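You operate a simulated robot arm through the tools that you are given. There is no shell and no other tool.

The job below is to be done with a simulated robot arm. You get a single attempt, and the scene is never put back.

JOB
Rinse the washed socks in fresh water with no pod.
Fine: drain the suds, shut the drain before filling, then run one wash; leave the socks in the tub and end with fill and dial off.

Only the result counts: the job must be done as asked and must still hold three seconds after the hand-in. Knocking over, shifting, dropping, spilling or breaking anything else fails it.

ROBOT AND FRAMES
A 7-joint arm with a two-finger parallel gripper, fixed in place. Base frame: the origin is at the foot of the arm, x ahead of it, y to its left, z up; the work surface is at about z = 0. Readings come in mm, degrees, newtons and seconds.
With the tool pointing down near the work surface it reaches from about 220 to 580 mm from the base axis. Its first joint turns from -66.0 to 66.0 degrees. Payload 2.5 kg.
The tool frame sits at the grasp point between the pads (the TCP): z along the fingers, y along the line on which they close. The tips reach 23 mm beyond it. The gripper opens to 94 mm. The fingers are 38 mm wide and 10 mm thick; the gripper's body (54 by 96 mm) begins 39 mm behind the TCP.
Orientation is that of the tool frame in the base frame, as a unit quaternion [w, x, y, z]. With the fingers straight down and closing along the base's y, the tool's x points along the base's -x, its y along +y and its z along -z.

CONTROLS
- The arm moves only by the tool jog_arm. Its arguments are lists of equal length, an entry for each row: "linear": the shift along the tool's x, y, z in units of 50 mm (1.0 is 50 mm), a list of three; "angular": the turn, a rotation vector about the tool's x, y, z in units of 4 degrees (1.0 is 4 degrees), a list of three; "fingers": the closure in counts, from 0 (fully open) to 255 (shut). In form: {"linear": [[tx, ty, tz], ...], "angular": [[ax, ay, az], ...], "fingers": [fingers, ...]}. A call has 1 to 20 rows; each row shifts and turns the commanded pose from where the row before left it, along the tool's axes as they then stand. A call with a number of a shift or a turn outside -1 to 1 is refused whole. Rows are played at 5 a second. More than 50 mm and 8.6 degrees between two rows, or a gripper value outside its range, and nothing of the call is played. Where a pose cannot be reached the arm comes as near as it can. A force on the tool above 90 N (or 10 N above the force at the start of the call, whichever is more), or a blocked arm, ends the call early, and 0.2 s more pass. The fingers move at their own pace (about 108 mm/s each) and stop on an object; they squeeze with about 32 N. The grip force told is the motor's: it shows also when the fingers shut on nothing. Time passes only in rows, and 0.2 s behind the last, so rows that do not move let the fingers close. The reply holds the time, the measured pose of the TCP, the force on the tool along the base axes, the opening and the grip force, in the units named above and with some noise, with the torque about the TCP (base axes, N m) and any sound that the robot's microphone picked up.
- Cameras (640 x 400 px; columns grow to the right, rows downward): "scene" is fixed at [107.1, -399.9, 548.2]; the picture's right is [0.91, -0.41, 0.00], its down [-0.22, -0.49, -0.84] and it looks along [0.35, 0.77, -0.54] (base axes); focal length 222 px, centre (320, 200). "wrist" rides on the gripper at [86, 16, -75] in the tool frame; the picture's right is [-0.18, 0.98, 0.00], its down [-0.58, -0.11, -0.81] and it looks along [-0.79, -0.15, 0.59] (tool axes); focal length 243 px, centre (320, 200). There is no depth. A picture from a camera that has moved, and an enlarged one, comes with that camera's place and axes in the base frame and with its lens.
- grab_frame(camera): a new picture of that camera. It takes no simulated time.
- inspect(camera, box): a new picture of the part [left, top, right, bottom] of that camera's present view, enlarged. It takes no simulated time.
- close_job(): hands the job in; it is judged then, once.

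Places have to be worked out from the pictures, the camera data and where the tool is seen. Open the gripper and draw the arm clear of the work before you hand the job in, unless the task says otherwise.

The tools are called after "Call:" as a command line: name --argument value ..., lists and objects as JSON in quotes. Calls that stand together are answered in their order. jog_arm: Moves the arm, as the interface text tells. Its arguments: {"type":"object","properties":{"linear":{"type":"array","items":{"type":"array","items":{"type":"number"}}},"angular":{"type":"array","items":{"type":"array","items":{"type":"number"}}},"fingers":{"type":"array","items":{"type":"number"}}},"required":["linear","angular","fingers"]} The other tools are called the same way: grab_frame (camera) takes a picture; inspect (camera, box) takes an enlarged picture of a part of a camera's view; close_job () hands the job in.

At the start:

```text
t: 0.0
position: [315.7, 236.8, 355.5]
tool_rot: [0.001, 0.0, 1.0, 0.0]
force: [-0.3, -0.6, 0.1]
wrist_torque: [-0.01, -0.01, -0.04]
width: 94.0
finger_force: 0.1
```

scene: 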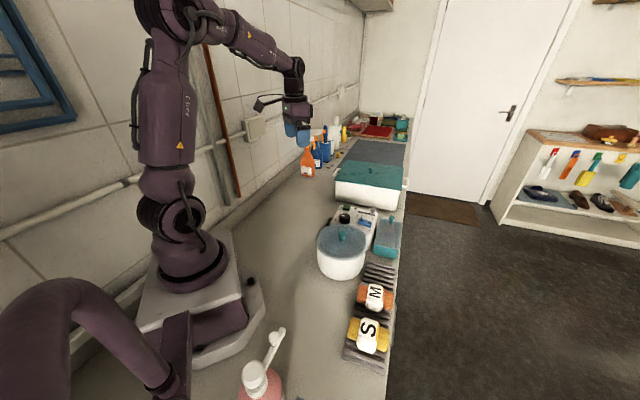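
wrist: 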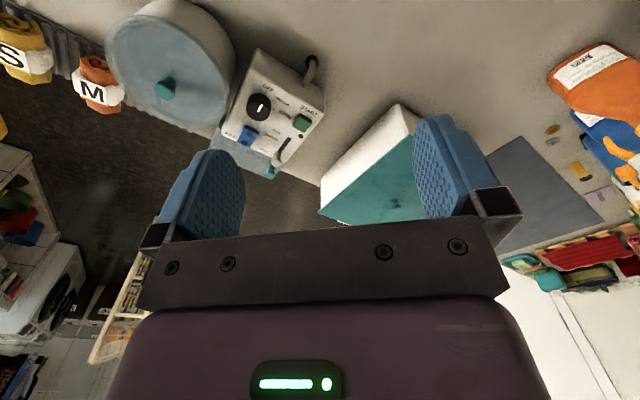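

I'll start by looking closely at the washer, its control panel and surroundings before moving.

Call:
inspect --camera "scene" --box '[290, 190, 430, 290]'

Call:
inspect --camera "wrist" --box '[200, 40, 340, 190]'

Call:
inspect --camera "scene" --box '[300, 100, 430, 220]'

Call:
inspect --camera "scene" --box '[220, 260, 420, 400]'

```text
4.00 times, centred on (360, 240) of scene
camera zoom: at [107.1, -399.9, 548.2], right [0.91, -0.41, 0.0], down [-0.22, -0.49, -0.84], along [0.35, 0.77, -0.54], focal length 888 px, centre (160, 40)
```

zoom: 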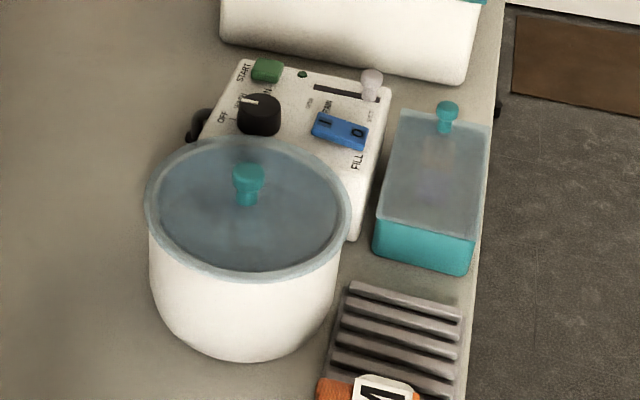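

```text
2.67 times, centred on (270, 115) of wrist
camera zoom: at [230.8, 252.1, 429.3], right [0.18, 0.98, 0.0], down [0.58, -0.11, 0.81], along [0.79, -0.15, -0.59], focal length 647 px, centre (453, 427)
```

zoom: 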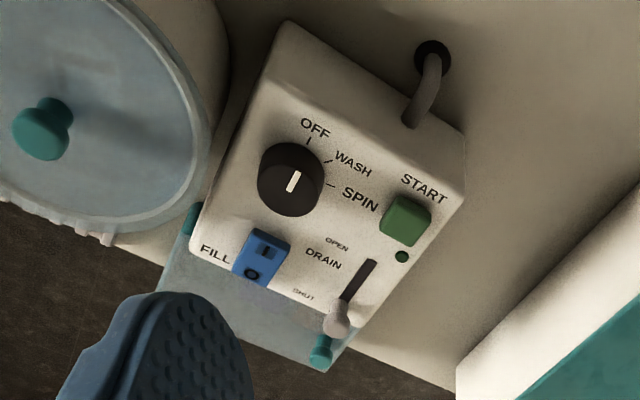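

```text
3.33 times, centred on (365, 160) of scene
camera zoom: at [107.1, -399.9, 548.2], right [0.91, -0.41, 0.0], down [-0.22, -0.49, -0.84], along [0.35, 0.77, -0.54], focal length 740 px, centre (170, 333)
```

zoom: 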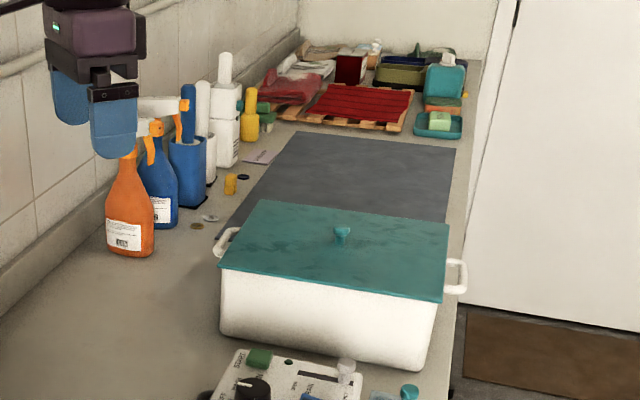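

```text
2.86 times, centred on (320, 330) of scene
camera zoom: at [107.1, -399.9, 548.2], right [0.91, -0.41, 0.0], down [-0.22, -0.49, -0.84], along [0.35, 0.77, -0.54], focal length 634 px, centre (320, -171)
```

zoom: 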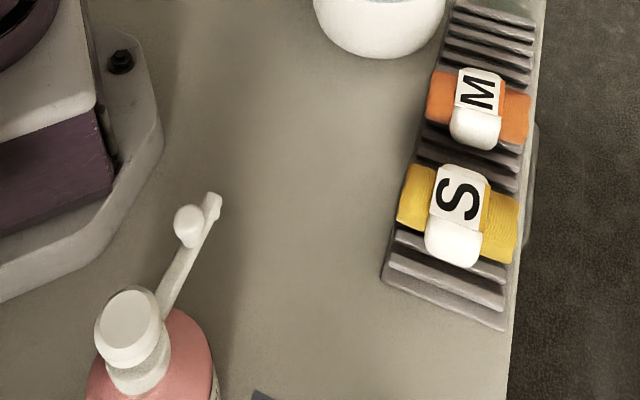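

The panel shows a dial (OFF/WASH/SPIN), START, FILL rocker and a DRAIN slide lever that seems to sit at SHUT. I zoom further to read the dial mark and the tub's contents.

Call:
inspect --camera "wrist" --box '[235, 75, 285, 110]'

Call:
inspect --camera "wrist" --box '[215, 105, 325, 180]'

Call:
inspect --camera "scene" --box '[330, 200, 390, 240]'

Call:
inspect --camera "scene" --box '[310, 215, 410, 285]'

Call:
inspect --camera "wrist" --box '[0, 0, 240, 150]'

```text
11.43 times, centred on (260, 92) of wrist
camera zoom: at [230.8, 252.1, 429.3], right [0.18, 0.98, 0.0], down [0.58, -0.11, 0.81], along [0.79, -0.15, -0.59], focal length 2773 px, centre (1006, 1429)
```

zoom: 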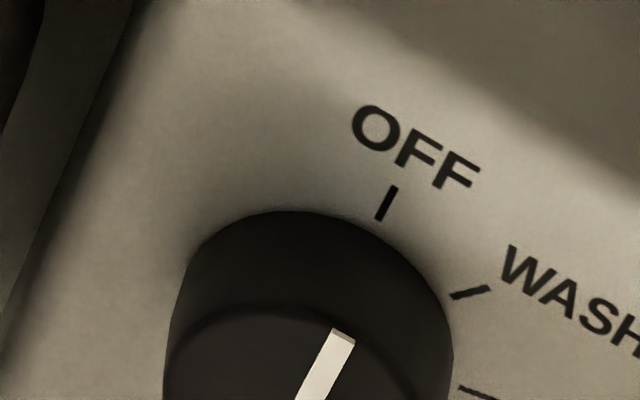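

```text
5.33 times, centred on (270, 142) of wrist
camera zoom: at [230.8, 252.1, 429.3], right [0.18, 0.98, 0.0], down [0.58, -0.11, 0.81], along [0.79, -0.15, -0.59], focal length 1294 px, centre (587, 507)
```

zoom: 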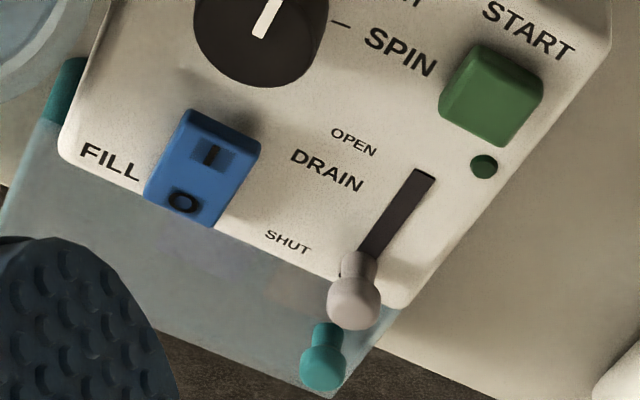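

```text
10.00 times, centred on (360, 220) of scene
camera zoom: at [107.1, -399.9, 548.2], right [0.91, -0.41, 0.0], down [-0.22, -0.49, -0.84], along [0.35, 0.77, -0.54], focal length 2219 px, centre (-80, 0)
```

zoom: 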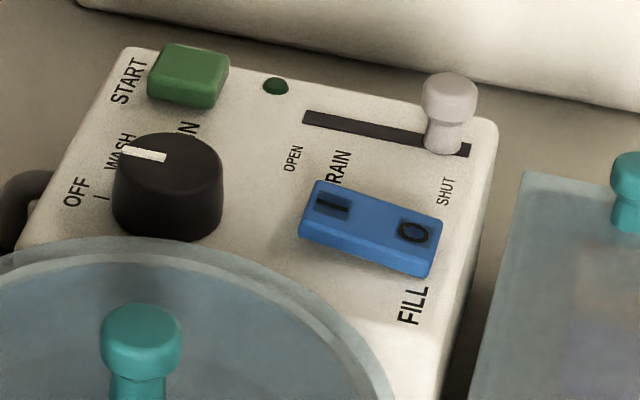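

```text
5.71 times, centred on (360, 250) of scene
camera zoom: at [107.1, -399.9, 548.2], right [0.91, -0.41, 0.0], down [-0.22, -0.49, -0.84], along [0.35, 0.77, -0.54], focal length 1268 px, centre (91, -86)
```

zoom: 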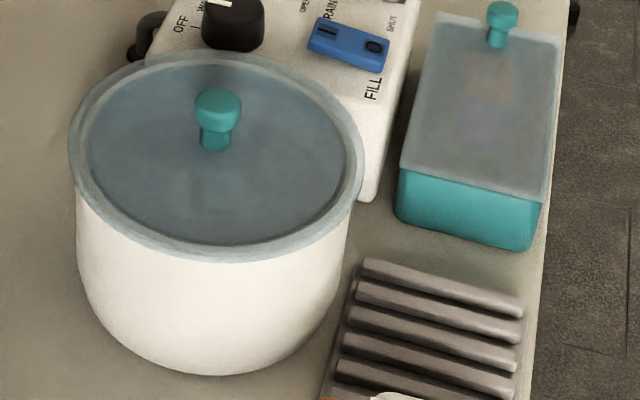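

```text
2.67 times, centred on (120, 75) of wrist
camera zoom: at [230.8, 252.1, 429.3], right [0.18, 0.98, 0.0], down [0.58, -0.11, 0.81], along [0.79, -0.15, -0.59], focal length 647 px, centre (853, 533)
```

zoom: 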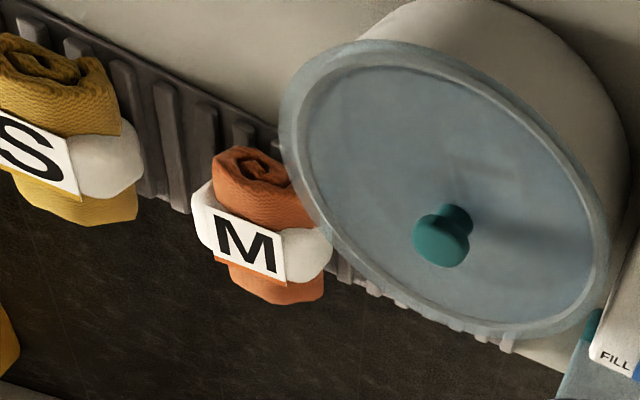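

Triangulating from both views: the panel is turned 45° to the base, top at z≈75. The dial is at about (433,117), the drain knob at (542,109,97) in SHUT, FILL at about (487,72) and START at about (476,177), with the tub lid centred at about (366,18). The dial mark points at OFF. I'll move above the tub and panel at a safe height and turn the tool 45° to line up with the panel.

Call:
jog_arm --linear '[[-0.313, -0.6, 0.183], [-0.313, -0.6, 0.183], [-0.313, -0.6, 0.183], [-0.313, -0.6, 0.183], [-0.313, -0.6, 0.183], [-0.313, -0.6, 0.183], [0, 0, 0], [0, 0, 0], [0, 0, 0], [0, 0, 0], [0, 0, 0], [0, 0, 0], [0, 0, 0], [0, 0, 0], [0, 0, 0], [0, 0, 0], [0, 0, 0], [0, 0, 0]]' --angular '[[0, 0, 0], [0, 0, 0], [0, 0, 0], [0, 0, 0], [0, 0, 0], [0, 0, 0], [0, 0, -1], [0, 0, -1], [0, 0, -1], [0, 0, -1], [0, 0, -1], [0, 0, -1], [0, 0, -1], [0, 0, -1], [0, 0, -1], [0, 0, -1], [0, 0, -1], [0, 0, -0.25]]' --fingers '[0, 0, 0, 0, 0, 0, 0, 0, 0, 0, 0, 0, 0, 0, 0, 0, 0, 0]'

```text
t: 3.8
position: [410.7, 56.9, 298.7]
tool_rot: [0.0, -0.383, 0.924, 0.001]
force: [1.9, -0.3, 0.2]
wrist_torque: [0.0, 0.01, -0.01]
width: 93.8
finger_force: 0.1
```

The arm is above the tub and panel and turned 45°. I'll take new pictures from here.

Call:
grab_frame --camera "wrist"

Call:
grab_frame --camera "scene"

```text
taken
camera wrist: at [339.1, 6.0, 374.2], right [-0.57, 0.82, 0.0], down [0.49, 0.34, 0.81], along [0.66, 0.46, -0.59], focal length 243 px, centre (320, 200)
```

wrist: 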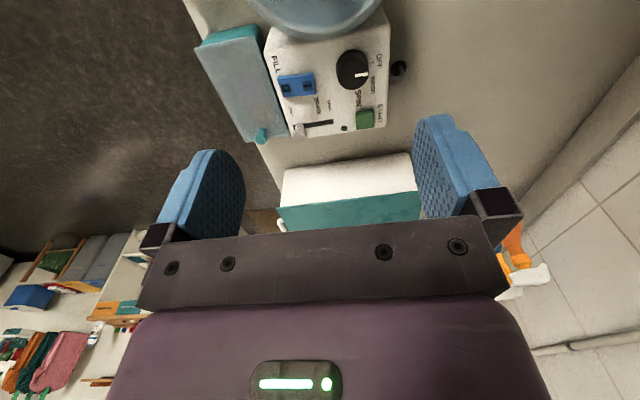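

```text
taken
```

scene: 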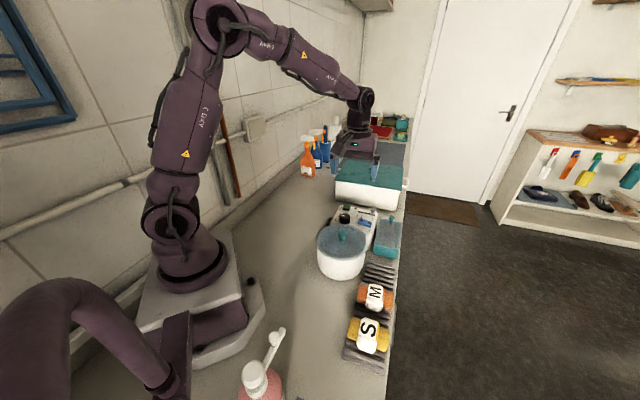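

The panel is now in clear view from above. I enlarge it to refine positions and read the rocker and lever states.

Call:
inspect --camera "wrist" --box '[250, 20, 410, 145]'

Call:
inspect --camera "wrist" --box '[240, 0, 400, 50]'

```text
3.20 times, centred on (330, 82) of wrist
camera zoom: at [339.1, 6.0, 374.2], right [-0.57, 0.82, 0.0], down [0.49, 0.34, 0.81], along [0.66, 0.46, -0.59], focal length 776 px, centre (288, 576)
```

zoom: 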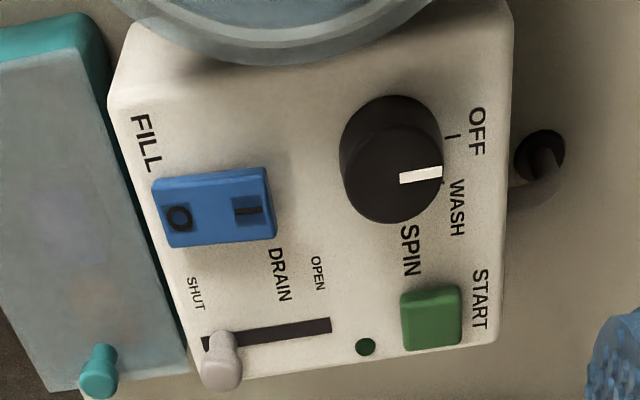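

```text
4.00 times, centred on (320, 25) of wrist
camera zoom: at [339.1, 6.0, 374.2], right [-0.57, 0.82, 0.0], down [0.49, 0.34, 0.81], along [0.66, 0.46, -0.59], focal length 970 px, centre (320, 900)
```

zoom: 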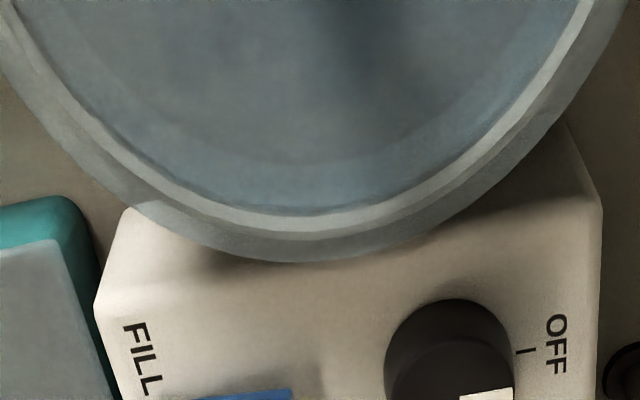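

The dial is at OFF and the lever is at SHUT. The rocker's tilt is still unclear, so I'll zoom in on it from both cameras.

Call:
inspect --camera "wrist" --box '[276, 60, 326, 110]'

Call:
inspect --camera "scene" --box '[350, 210, 380, 232]'

```text
8.00 times, centred on (301, 85) of wrist
camera zoom: at [339.1, 6.0, 374.2], right [-0.57, 0.82, 0.0], down [0.49, 0.34, 0.81], along [0.66, 0.46, -0.59], focal length 1941 px, centre (472, 1120)
```

zoom: 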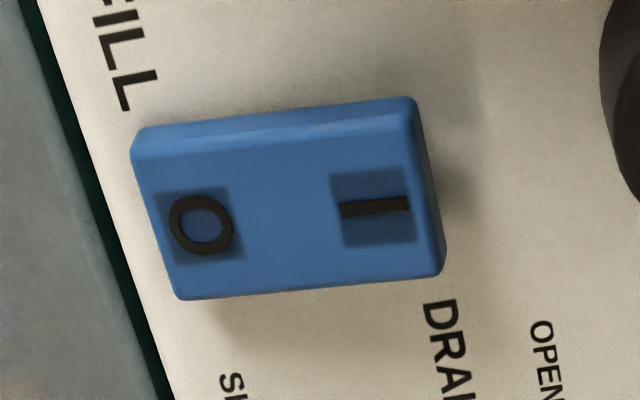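

```text
16.00 times, centred on (365, 221) of scene
camera zoom: at [107.1, -399.9, 548.2], right [0.91, -0.41, 0.0], down [-0.22, -0.49, -0.84], along [0.35, 0.77, -0.54], focal length 3551 px, centre (-400, -136)
```

zoom: 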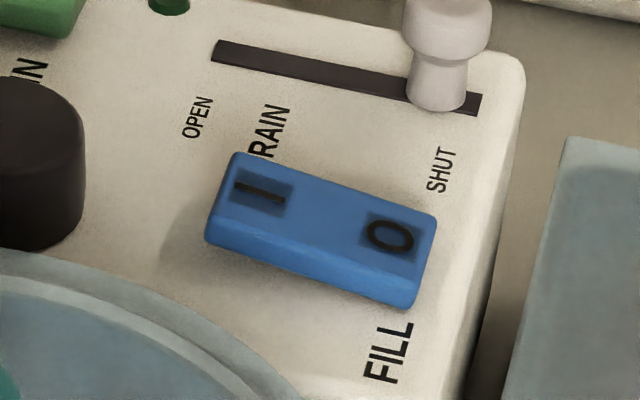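

The I end stands proud, so FILL is off. I'll move over the drain knob at about (541,108) with the fingers half open, staying above it at first.

Call:
jog_arm --linear '[[-0.516, -0.223, 0.514], [-0.516, -0.223, 0.514], [-0.516, -0.223, 0.514], [-0.516, -0.223, 0.514], [-0.516, -0.223, 0.514], [0, 0, 0]]' --angular '[[0, 0, 0], [0, 0, 0], [0, 0, 0], [0, 0, 0], [0, 0, 0], [0, 0, 0]]' --fingers '[133, 133, 133, 133, 133, 133]'

Call:
grab_frame --camera "wrist"

Call:
inspect --camera "scene" --box '[310, 150, 430, 250]'

```text
t: 5.2
position: [541.9, 108.9, 169.4]
tool_rot: [0.0, -0.383, 0.924, 0.0]
force: [0.9, -1.2, 0.0]
wrist_torque: [0.0, -0.03, 0.01]
width: 45.1
finger_force: 0.0
```

```text
taken
camera wrist: at [469.5, 58.0, 244.9], right [-0.57, 0.82, 0.0], down [0.49, 0.33, 0.81], along [0.67, 0.46, -0.59], focal length 243 px, centre (320, 200)
```

wrist: 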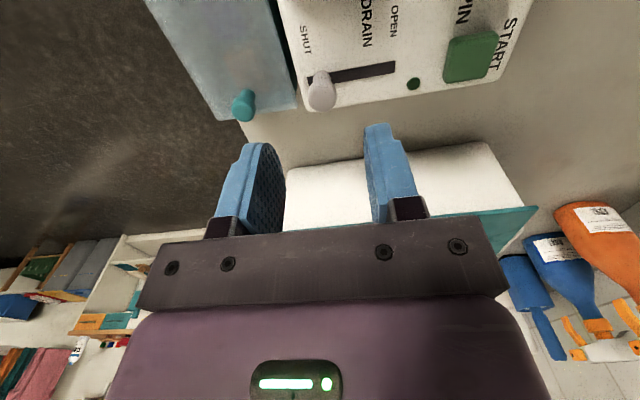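

```text
4.00 times, centred on (370, 200) of scene
camera zoom: at [107.1, -399.9, 548.2], right [0.91, -0.41, 0.0], down [-0.22, -0.49, -0.84], along [0.35, 0.77, -0.54], focal length 888 px, centre (120, 200)
```

zoom: 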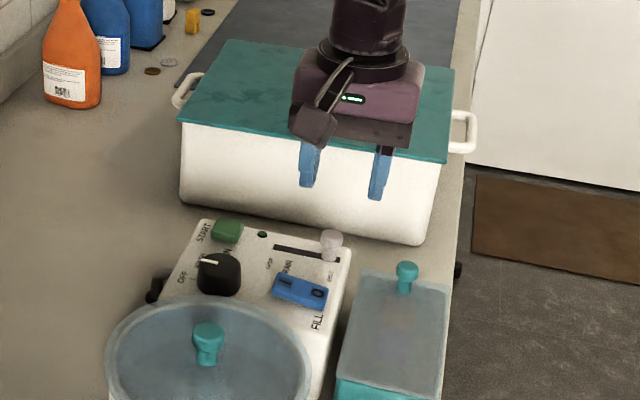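

The knob lies right below the TCP (I get about (541.7,107.6)). I'll descend to z≈104, which puts the tips at about 81, and then close gently on the knob.

Call:
jog_arm --linear '[[0, 0, 0.4], [0, 0, 0.4], [0, 0, 0.3], [0, 0, 0.2], [0, 0, 0]]' --angular '[[0, 0, 0], [0, 0, 0], [0, 0, 0], [0, 0, 0], [0, 0, 0]]' --fingers '[133, 133, 133, 133, 133]'

Call:
inspect --camera "scene" --box '[330, 170, 410, 240]'

Call:
grab_frame --camera "wrist"

```text
t: 6.4
position: [541.7, 107.2, 107.4]
tool_rot: [-0.001, -0.382, 0.924, 0.001]
force: [-0.1, -0.3, -0.9]
wrist_torque: [-0.02, -0.03, 0.03]
width: 44.8
finger_force: 0.0
```

```text
5.71 times, centred on (370, 205) of scene
camera zoom: at [107.1, -399.9, 548.2], right [0.91, -0.41, 0.0], down [-0.22, -0.49, -0.84], along [0.35, 0.77, -0.54], focal length 1268 px, centre (34, 171)
```

zoom: 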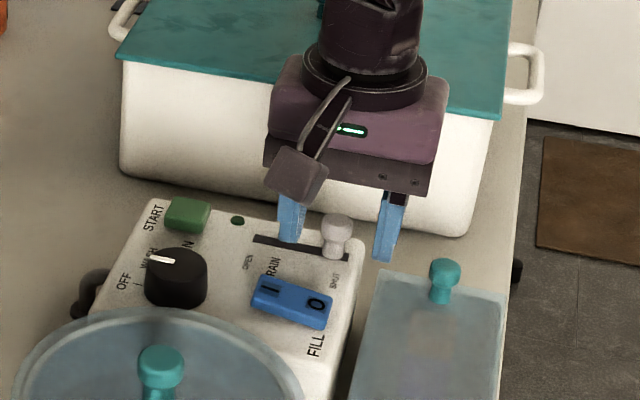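

```text
taken
camera wrist: at [469.0, 57.5, 180.7], right [-0.57, 0.82, 0.0], down [0.49, 0.33, 0.81], along [0.67, 0.46, -0.59], focal length 243 px, centre (320, 200)
```

wrist: 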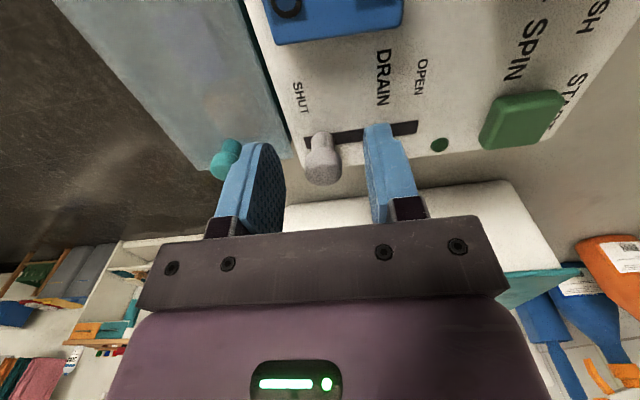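

The knob sits between the fingers with good clearance all round. I'll close on it.

Call:
jog_arm --linear '[[0, 0, 0], [0, 0, 0], [0, 0, 0]]' --angular '[[0, 0, 0], [0, 0, 0], [0, 0, 0]]' --fingers '[180, 205, 225]'

```text
t: 7.2
position: [539.9, 109.0, 106.5]
tool_rot: [-0.002, -0.383, 0.924, 0.002]
force: [-7.3, 4.3, 2.7]
wrist_torque: [-0.24, 0.4, -0.02]
width: 17.9
finger_force: 45.4
```

The knob is gripped at 17.9 mm. I'll slide it about 40 mm along the slot toward OPEN (tool +y) in small steps.

Call:
jog_arm --linear '[[0, 0.16, 0], [0, 0.16, 0], [0, 0.16, 0], [0, 0.16, 0], [0, 0.16, 0], [0, 0, 0]]' --angular '[[0, 0, 0], [0, 0, 0], [0, 0, 0], [0, 0, 0], [0, 0, 0], [0, 0, 0]]' --fingers '[225, 225, 225, 225, 225, 225]'

Call:
grab_frame --camera "wrist"

Call:
inspect --camera "scene" --box '[310, 190, 410, 260]'

```text
t: 8.6
position: [513.0, 135.9, 106.1]
tool_rot: [0.0, -0.382, 0.924, -0.001]
force: [-6.3, -8.4, 5.2]
wrist_torque: [0.78, -0.79, -0.11]
width: 18.1
finger_force: 44.9
```

```text
taken
camera wrist: at [441.3, 85.5, 180.7], right [-0.56, 0.83, 0.0], down [0.49, 0.34, 0.81], along [0.67, 0.45, -0.59], focal length 243 px, centre (320, 200)
```

wrist: 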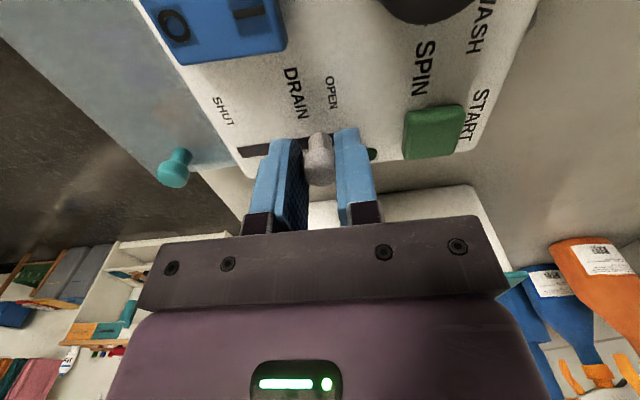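

```text
5.71 times, centred on (360, 225) of scene
camera zoom: at [107.0, -399.9, 548.2], right [0.91, -0.41, 0.0], down [-0.22, -0.49, -0.84], along [0.35, 0.77, -0.54], focal length 1268 px, centre (91, 57)
```

zoom: 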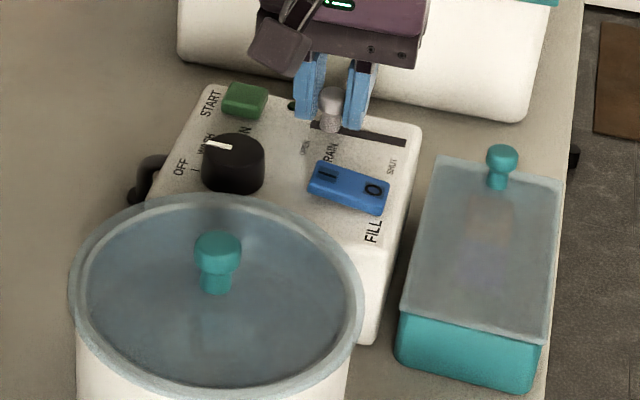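

The knob is near the OPEN end, with no stop force yet and no sound. I'll nudge it a few mm further to seat it fully and watch the force.

Call:
jog_arm --linear '[[0, 0.06, 0], [0, 0.06, 0], [0, 0, 0], [0, 0, 0]]' --angular '[[0, 0, 0], [0, 0, 0], [0, 0, 0], [0, 0, 0]]' --fingers '[225, 225, 225, 225]'

```text
t: 9.6
position: [511.5, 138.5, 106.7]
tool_rot: [0.002, -0.381, 0.925, -0.004]
force: [30.9, -16.5, -8.7]
wrist_torque: [-0.39, 0.41, 0.18]
width: 17.8
finger_force: 45.2
```

A push of 33 N along the slot means the lever is against its OPEN stop. I'll open the fingers only a little, because START is close by, and rise straight up.

Call:
jog_arm --linear '[[0, -0.04, 0], [0, 0, 0], [0, 0, -0.3], [0, 0, -0.5], [0, 0, -0.5]]' --angular '[[0, 0, 0], [0, 0, 0], [0, 0, 0], [0, 0, 0], [0, 0, 0]]' --fingers '[174, 174, 174, 174, 174]'

Call:
inspect --camera "scene" --box '[310, 190, 410, 260]'

Call:
grab_frame --camera "wrist"

```text
t: 10.8
position: [511.1, 139.2, 172.6]
tool_rot: [0.0, -0.383, 0.924, 0.0]
force: [0.0, -0.1, -0.2]
wrist_torque: [0.01, -0.02, -0.02]
width: 29.9
finger_force: 0.1
```

```text
5.71 times, centred on (360, 225) of scene
camera zoom: at [107.1, -399.9, 548.2], right [0.91, -0.41, 0.0], down [-0.22, -0.49, -0.84], along [0.35, 0.77, -0.54], focal length 1268 px, centre (91, 57)
```

zoom: 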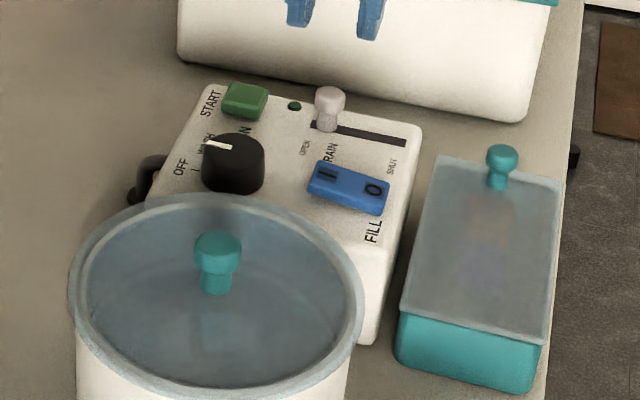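

```text
taken
camera wrist: at [438.3, 88.9, 246.0], right [-0.57, 0.82, 0.0], down [0.49, 0.33, 0.81], along [0.66, 0.46, -0.59], focal length 243 px, centre (320, 200)
```

wrist: 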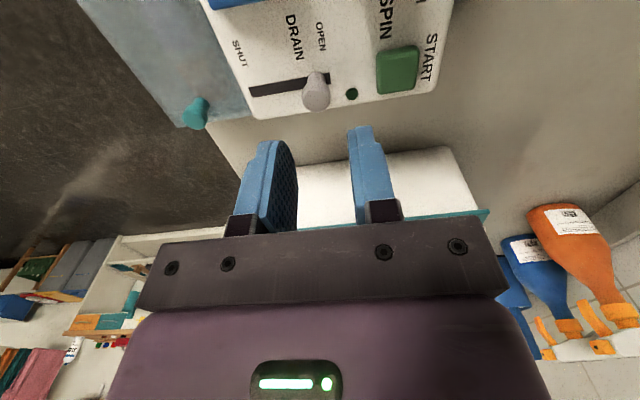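

The lever now rests at OPEN. While it drains I'll raise the arm and shift back to where the wrist camera looks down onto the tub lid, to check contents and level.

Call:
jog_arm --linear '[[0, 0, -0.9], [0, 0, -0.9], [0.85, 0, -0.1], [0.85, 0, -0.1], [0.85, 0, 0], [0.85, 0, 0], [0.85, 0, 0], [0.85, 0, 0], [0, 0, 0]]' --angular '[[0, 0, 0], [0, 0, 0], [0, 0, 0], [0, 0, 0], [0, 0, 0], [0, 0, 0], [0, 0, 0], [0, 0, 0], [0, 0, 0]]' --fingers '[174, 174, 174, 174, 174, 174, 174, 174, 174]'

Call:
grab_frame --camera "wrist"

Call:
inspect --camera "scene" --box '[310, 215, 410, 285]'

```text
t: 12.8
position: [330.1, -40.4, 271.4]
tool_rot: [0.0, -0.383, 0.924, 0.0]
force: [0.5, 0.3, -0.5]
wrist_torque: [-0.04, 0.02, -0.02]
width: 29.8
finger_force: 0.2
```

```text
taken
camera wrist: at [257.8, -90.9, 345.6], right [-0.57, 0.82, 0.0], down [0.49, 0.33, 0.81], along [0.67, 0.46, -0.59], focal length 243 px, centre (320, 200)
```

wrist: 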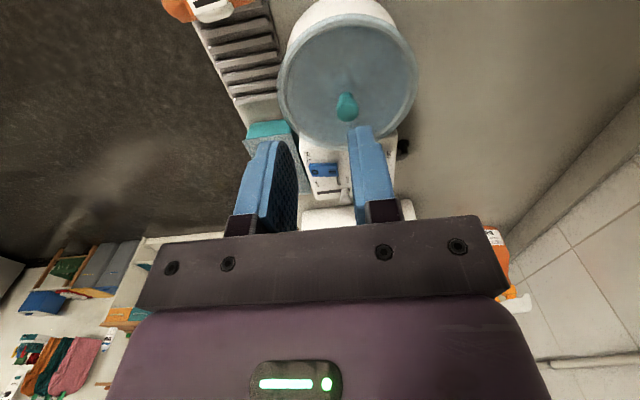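

```text
5.71 times, centred on (360, 250) of scene
camera zoom: at [107.1, -399.9, 548.2], right [0.91, -0.41, 0.0], down [-0.22, -0.49, -0.84], along [0.35, 0.77, -0.54], focal length 1268 px, centre (91, -86)
```

zoom: 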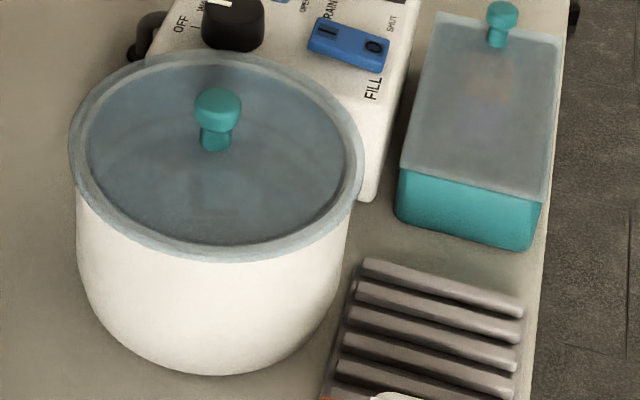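

I enlarge the tub lid to see how much of the water and socks shows through.

Call:
inspect --camera "wrist" --box '[270, 0, 430, 150]'

Call:
inspect --camera "scene" --box '[318, 222, 378, 262]'

```text
2.67 times, centred on (350, 75) of wrist
camera zoom: at [257.8, -90.9, 345.6], right [-0.57, 0.82, 0.0], down [0.49, 0.33, 0.81], along [0.67, 0.46, -0.59], focal length 647 px, centre (240, 533)
```

zoom: 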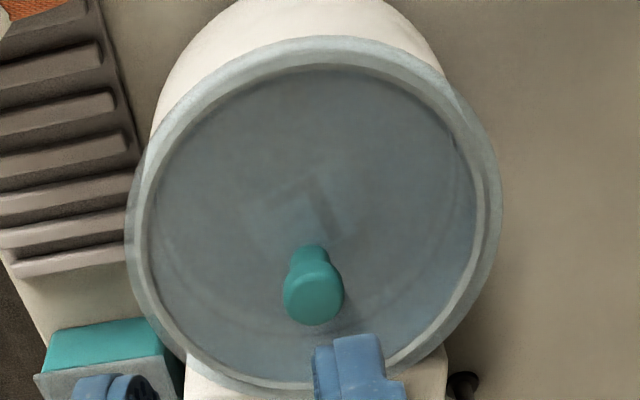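

```text
10.00 times, centred on (348, 242) of scene
camera zoom: at [107.1, -399.9, 548.2], right [0.91, -0.41, 0.0], down [-0.22, -0.49, -0.84], along [0.35, 0.77, -0.54], focal length 2219 px, centre (40, -220)
```

zoom: 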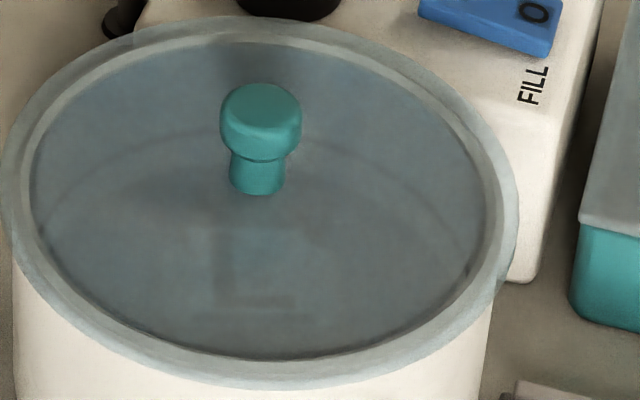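

Through the lid I can faintly see an "L"-labelled bundle (the socks) and a water line arc. I'll wait and watch whether the level keeps falling.

Call:
jog_arm --linear '[[0, 0, 0], [0, 0, 0], [0, 0, 0], [0, 0, 0], [0, 0, 0], [0, 0, 0], [0, 0, 0], [0, 0, 0], [0, 0, 0], [0, 0, 0]]' --angular '[[0, 0, 0], [0, 0, 0], [0, 0, 0], [0, 0, 0], [0, 0, 0], [0, 0, 0], [0, 0, 0], [0, 0, 0], [0, 0, 0], [0, 0, 0]]' --fingers '[174, 174, 174, 174, 174, 174, 174, 174, 174, 174]'

Call:
inspect --camera "scene" --box '[318, 222, 378, 262]'

Call:
inspect --camera "wrist" --box '[270, 0, 430, 150]'

```text
t: 15.0
position: [330.0, -41.2, 271.5]
tool_rot: [0.0, -0.383, 0.924, 0.0]
force: [0.3, -0.2, 0.0]
wrist_torque: [-0.01, 0.0, 0.01]
width: 29.9
finger_force: 0.1
```

```text
10.00 times, centred on (348, 242) of scene
camera zoom: at [107.1, -399.9, 548.2], right [0.91, -0.41, 0.0], down [-0.22, -0.49, -0.84], along [0.35, 0.77, -0.54], focal length 2219 px, centre (40, -220)
```

zoom: 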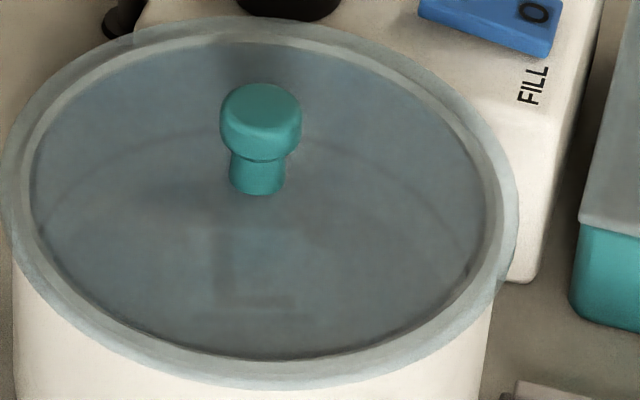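

```text
2.67 times, centred on (350, 75) of wrist
camera zoom: at [258.2, -90.7, 345.6], right [-0.57, 0.82, 0.0], down [0.49, 0.33, 0.81], along [0.67, 0.46, -0.59], focal length 647 px, centre (240, 533)
```

zoom: 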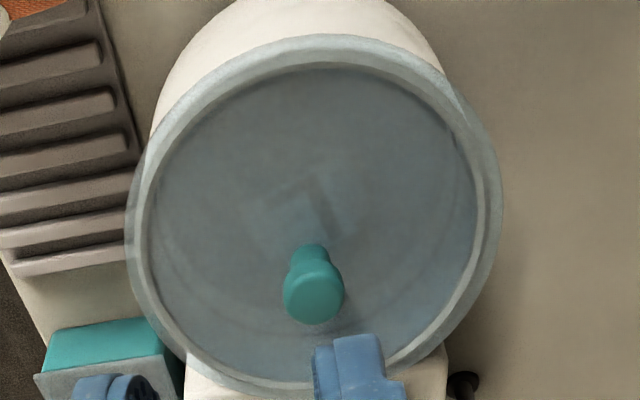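

Nothing changed between 12.8 s and 15 s, so the tub may already be empty, but I want a clearer look. I'll lower the camera closer to the lid, keeping the tips about 40 mm above the lid knob.

Call:
jog_arm --linear '[[-0.3, 0, 0.45], [-0.3, 0, 0.45], [-0.3, 0, 0.4], [-0.1, 0, 0.4], [0, 0, 0], [0, 0, 0], [0, 0, 0], [0, 0, 0], [0, 0, 0]]' --angular '[[0, 0, 0], [0, 0, 0], [0, 0, 0], [0, 0, 0], [0, 0, 0], [0, 0, 0], [0, 0, 0], [0, 0, 0], [0, 0, 0]]' --fingers '[174, 174, 174, 174, 174, 174, 174, 174, 174]'

Call:
grab_frame --camera "wrist"

Call:
inspect --camera "wrist" --box '[220, 0, 460, 150]'

Call:
inspect --camera "scene" --box '[318, 222, 378, 262]'

```text
t: 17.0
position: [366.2, -4.4, 185.6]
tool_rot: [0.0, -0.383, 0.924, 0.0]
force: [-0.7, -0.2, -0.5]
wrist_torque: [-0.02, 0.02, -0.01]
width: 30.0
finger_force: 0.1
```

```text
taken
camera wrist: at [294.1, -55.9, 260.2], right [-0.57, 0.82, 0.0], down [0.49, 0.33, 0.81], along [0.67, 0.46, -0.59], focal length 243 px, centre (320, 200)
```

wrist: 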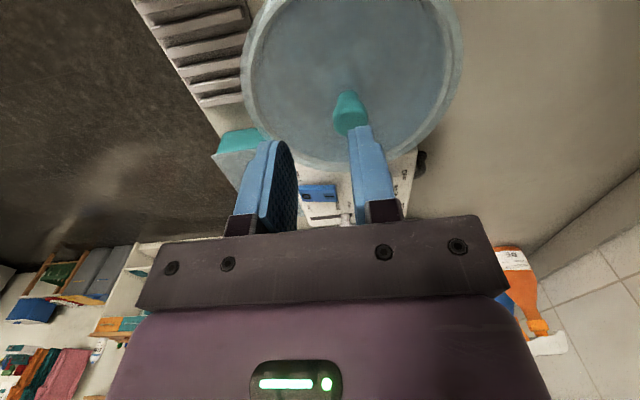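

```text
2.67 times, centred on (340, 75) of wrist
camera zoom: at [294.1, -55.9, 260.2], right [-0.57, 0.82, 0.0], down [0.49, 0.33, 0.81], along [0.67, 0.46, -0.59], focal length 647 px, centre (267, 533)
```

zoom: 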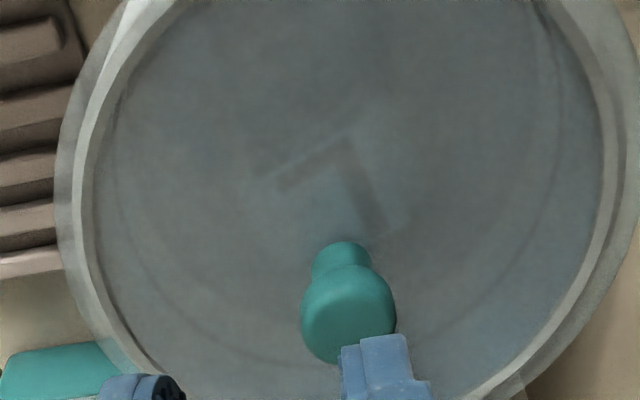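

```text
10.00 times, centred on (348, 242) of scene
camera zoom: at [107.1, -399.9, 548.2], right [0.91, -0.41, 0.0], down [-0.22, -0.49, -0.84], along [0.35, 0.77, -0.54], focal length 2219 px, centre (40, -220)
```

zoom: 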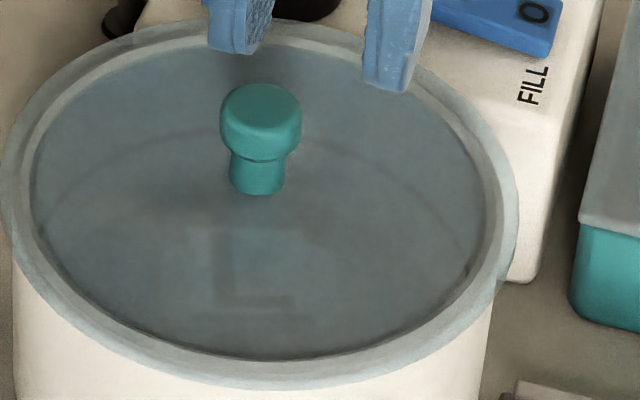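

The "L" bundle is inside the tub and looks a little clearer than before, so suds may still be draining. I'll wait four more seconds and compare.

Call:
jog_arm --linear '[[0, 0, 0], [0, 0, 0], [0, 0, 0], [0, 0, 0], [0, 0, 0], [0, 0, 0], [0, 0, 0], [0, 0, 0], [0, 0, 0], [0, 0, 0], [0, 0, 0], [0, 0, 0], [0, 0, 0], [0, 0, 0], [0, 0, 0], [0, 0, 0], [0, 0, 0], [0, 0, 0], [0, 0, 0], [0, 0, 0]]' --angular '[[0, 0, 0], [0, 0, 0], [0, 0, 0], [0, 0, 0], [0, 0, 0], [0, 0, 0], [0, 0, 0], [0, 0, 0], [0, 0, 0], [0, 0, 0], [0, 0, 0], [0, 0, 0], [0, 0, 0], [0, 0, 0], [0, 0, 0], [0, 0, 0], [0, 0, 0], [0, 0, 0], [0, 0, 0], [0, 0, 0]]' --fingers '[174, 174, 174, 174, 174, 174, 174, 174, 174, 174, 174, 174, 174, 174, 174, 174, 174, 174, 174, 174]'

Call:
inspect --camera "wrist" --box '[220, 0, 460, 150]'

Call:
inspect --camera "scene" --box '[318, 222, 378, 262]'

```text
t: 21.2
position: [365.8, -5.1, 184.8]
tool_rot: [0.0, -0.382, 0.924, 0.0]
force: [-0.1, -0.4, 0.0]
wrist_torque: [-0.01, -0.01, -0.03]
width: 29.8
finger_force: 0.0
```

```text
2.67 times, centred on (340, 75) of wrist
camera zoom: at [294.1, -55.9, 260.1], right [-0.57, 0.82, 0.0], down [0.49, 0.33, 0.81], along [0.67, 0.46, -0.59], focal length 647 px, centre (267, 533)
```

zoom: 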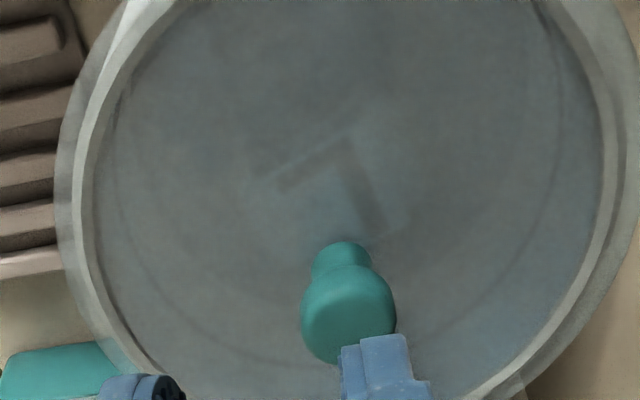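

```text
10.00 times, centred on (348, 242) of scene
camera zoom: at [107.1, -399.9, 548.2], right [0.91, -0.41, 0.0], down [-0.22, -0.49, -0.84], along [0.35, 0.77, -0.54], focal length 2219 px, centre (40, -220)
```

zoom: 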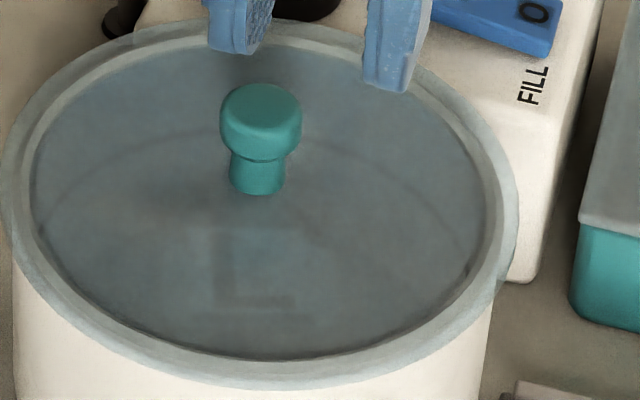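

No further change over four seconds. I'll zoom in hard on the tub interior from both cameras to tell a water line from a mark on the tub wall.

Call:
inspect --camera "scene" --box '[320, 228, 350, 250]'

Call:
inspect --camera "scene" --box '[345, 230, 370, 250]'

Call:
inspect --camera "wrist" --box '[370, 10, 460, 150]'

Call:
inspect --camera "wrist" --box '[300, 30, 380, 100]'

```text
16.00 times, centred on (335, 239) of scene
camera zoom: at [107.1, -399.9, 548.2], right [0.91, -0.41, 0.0], down [-0.22, -0.49, -0.84], along [0.35, 0.77, -0.54], focal length 3551 px, centre (80, -424)
```

zoom: 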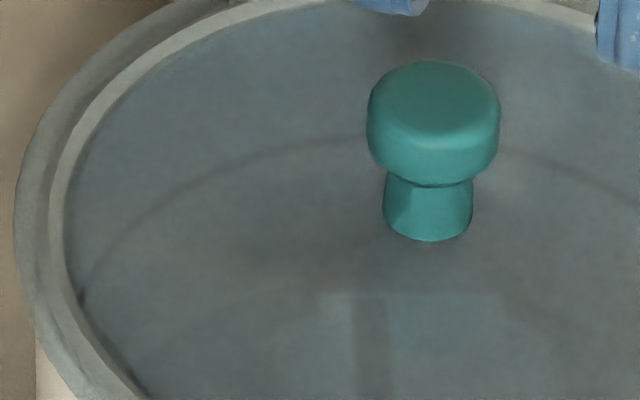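

```text
16.00 times, centred on (358, 240) of scene
camera zoom: at [107.1, -399.9, 548.2], right [0.91, -0.41, 0.0], down [-0.22, -0.49, -0.84], along [0.35, 0.77, -0.54], focal length 3551 px, centre (-280, -440)
```

zoom: 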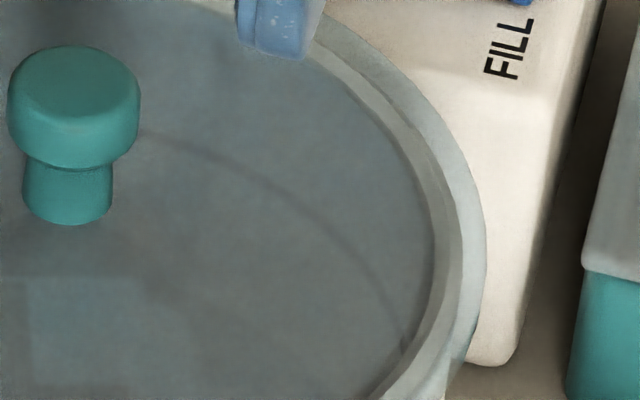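

```text
2.86 times, centred on (415, 80) of wrist
camera zoom: at [294.1, -55.9, 260.1], right [-0.57, 0.82, 0.0], down [0.49, 0.33, 0.81], along [0.67, 0.46, -0.59], focal length 693 px, centre (49, 543)
```

zoom: 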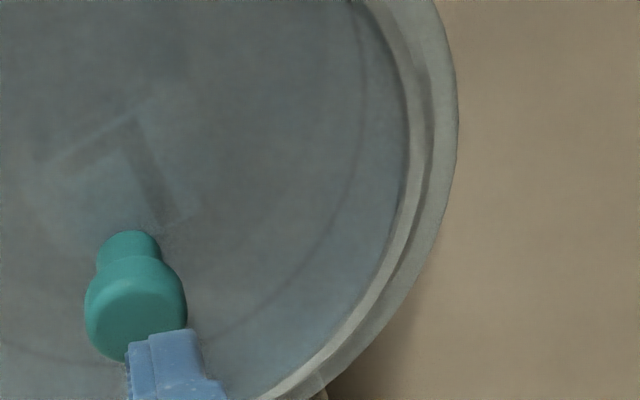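

```text
5.71 times, centred on (340, 65) of wrist
camera zoom: at [294.1, -55.9, 260.1], right [-0.57, 0.82, 0.0], down [0.49, 0.33, 0.81], along [0.67, 0.46, -0.59], focal length 1386 px, centre (206, 971)
```

zoom: 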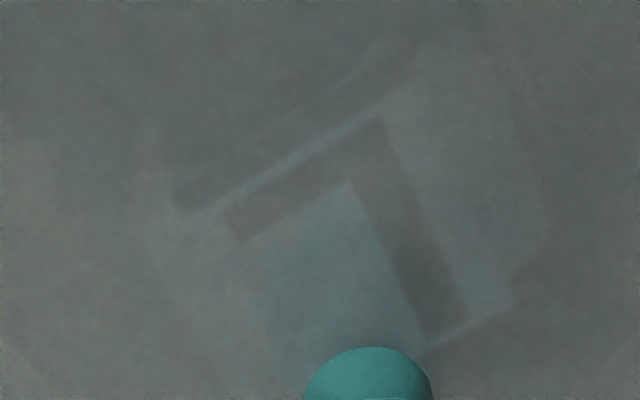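

The arc looks like a thin dark ring on the tub wall (a fill mark at z≈62), with the same colour on both sides and no water surface visible. I'll give the drain a few more seconds and confirm nothing else changes.

Call:
jog_arm --linear '[[0, 0, 0], [0, 0, 0], [0, 0, 0], [0, 0, 0], [0, 0, 0], [0, 0, 0], [0, 0, 0], [0, 0, 0], [0, 0, 0], [0, 0, 0], [0, 0, 0], [0, 0, 0], [0, 0, 0], [0, 0, 0], [0, 0, 0], [0, 0, 0], [0, 0, 0], [0, 0, 0], [0, 0, 0], [0, 0, 0]]' --angular '[[0, 0, 0], [0, 0, 0], [0, 0, 0], [0, 0, 0], [0, 0, 0], [0, 0, 0], [0, 0, 0], [0, 0, 0], [0, 0, 0], [0, 0, 0], [0, 0, 0], [0, 0, 0], [0, 0, 0], [0, 0, 0], [0, 0, 0], [0, 0, 0], [0, 0, 0], [0, 0, 0], [0, 0, 0], [0, 0, 0]]' --fingers '[174, 174, 174, 174, 174, 174, 174, 174, 174, 174, 174, 174, 174, 174, 174, 174, 174, 174, 174, 174]'

Call:
inspect --camera "wrist" --box '[300, 30, 380, 100]'

Call:
inspect --camera "scene" --box '[320, 228, 350, 250]'

Call:
inspect --camera "scene" --box '[330, 240, 360, 262]'

```text
t: 25.4
position: [365.9, -5.9, 186.8]
tool_rot: [0.001, -0.383, 0.924, 0.0]
force: [0.1, -0.8, -0.6]
wrist_torque: [-0.03, -0.05, -0.01]
width: 30.0
finger_force: 0.1
```

```text
5.71 times, centred on (340, 65) of wrist
camera zoom: at [294.1, -55.9, 260.1], right [-0.57, 0.82, 0.0], down [0.49, 0.33, 0.81], along [0.67, 0.46, -0.59], focal length 1386 px, centre (206, 971)
```

zoom: 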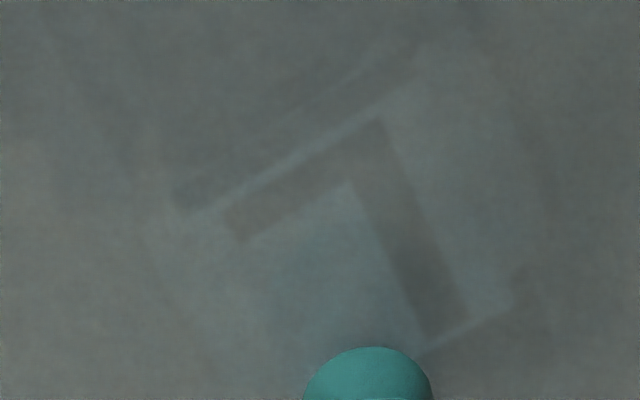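

```text
16.00 times, centred on (335, 239) of scene
camera zoom: at [107.1, -399.9, 548.2], right [0.91, -0.41, 0.0], down [-0.22, -0.49, -0.84], along [0.35, 0.77, -0.54], focal length 3551 px, centre (80, -424)
```

zoom: 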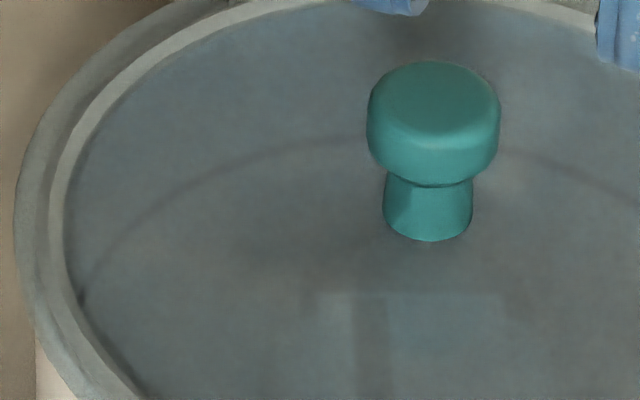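

```text
16.00 times, centred on (345, 251) of scene
camera zoom: at [107.1, -399.9, 548.2], right [0.91, -0.41, 0.0], down [-0.22, -0.49, -0.84], along [0.35, 0.77, -0.54], focal length 3551 px, centre (-80, -616)
```

zoom: 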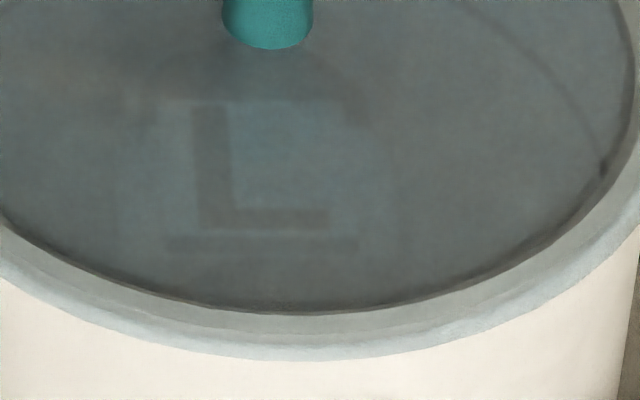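

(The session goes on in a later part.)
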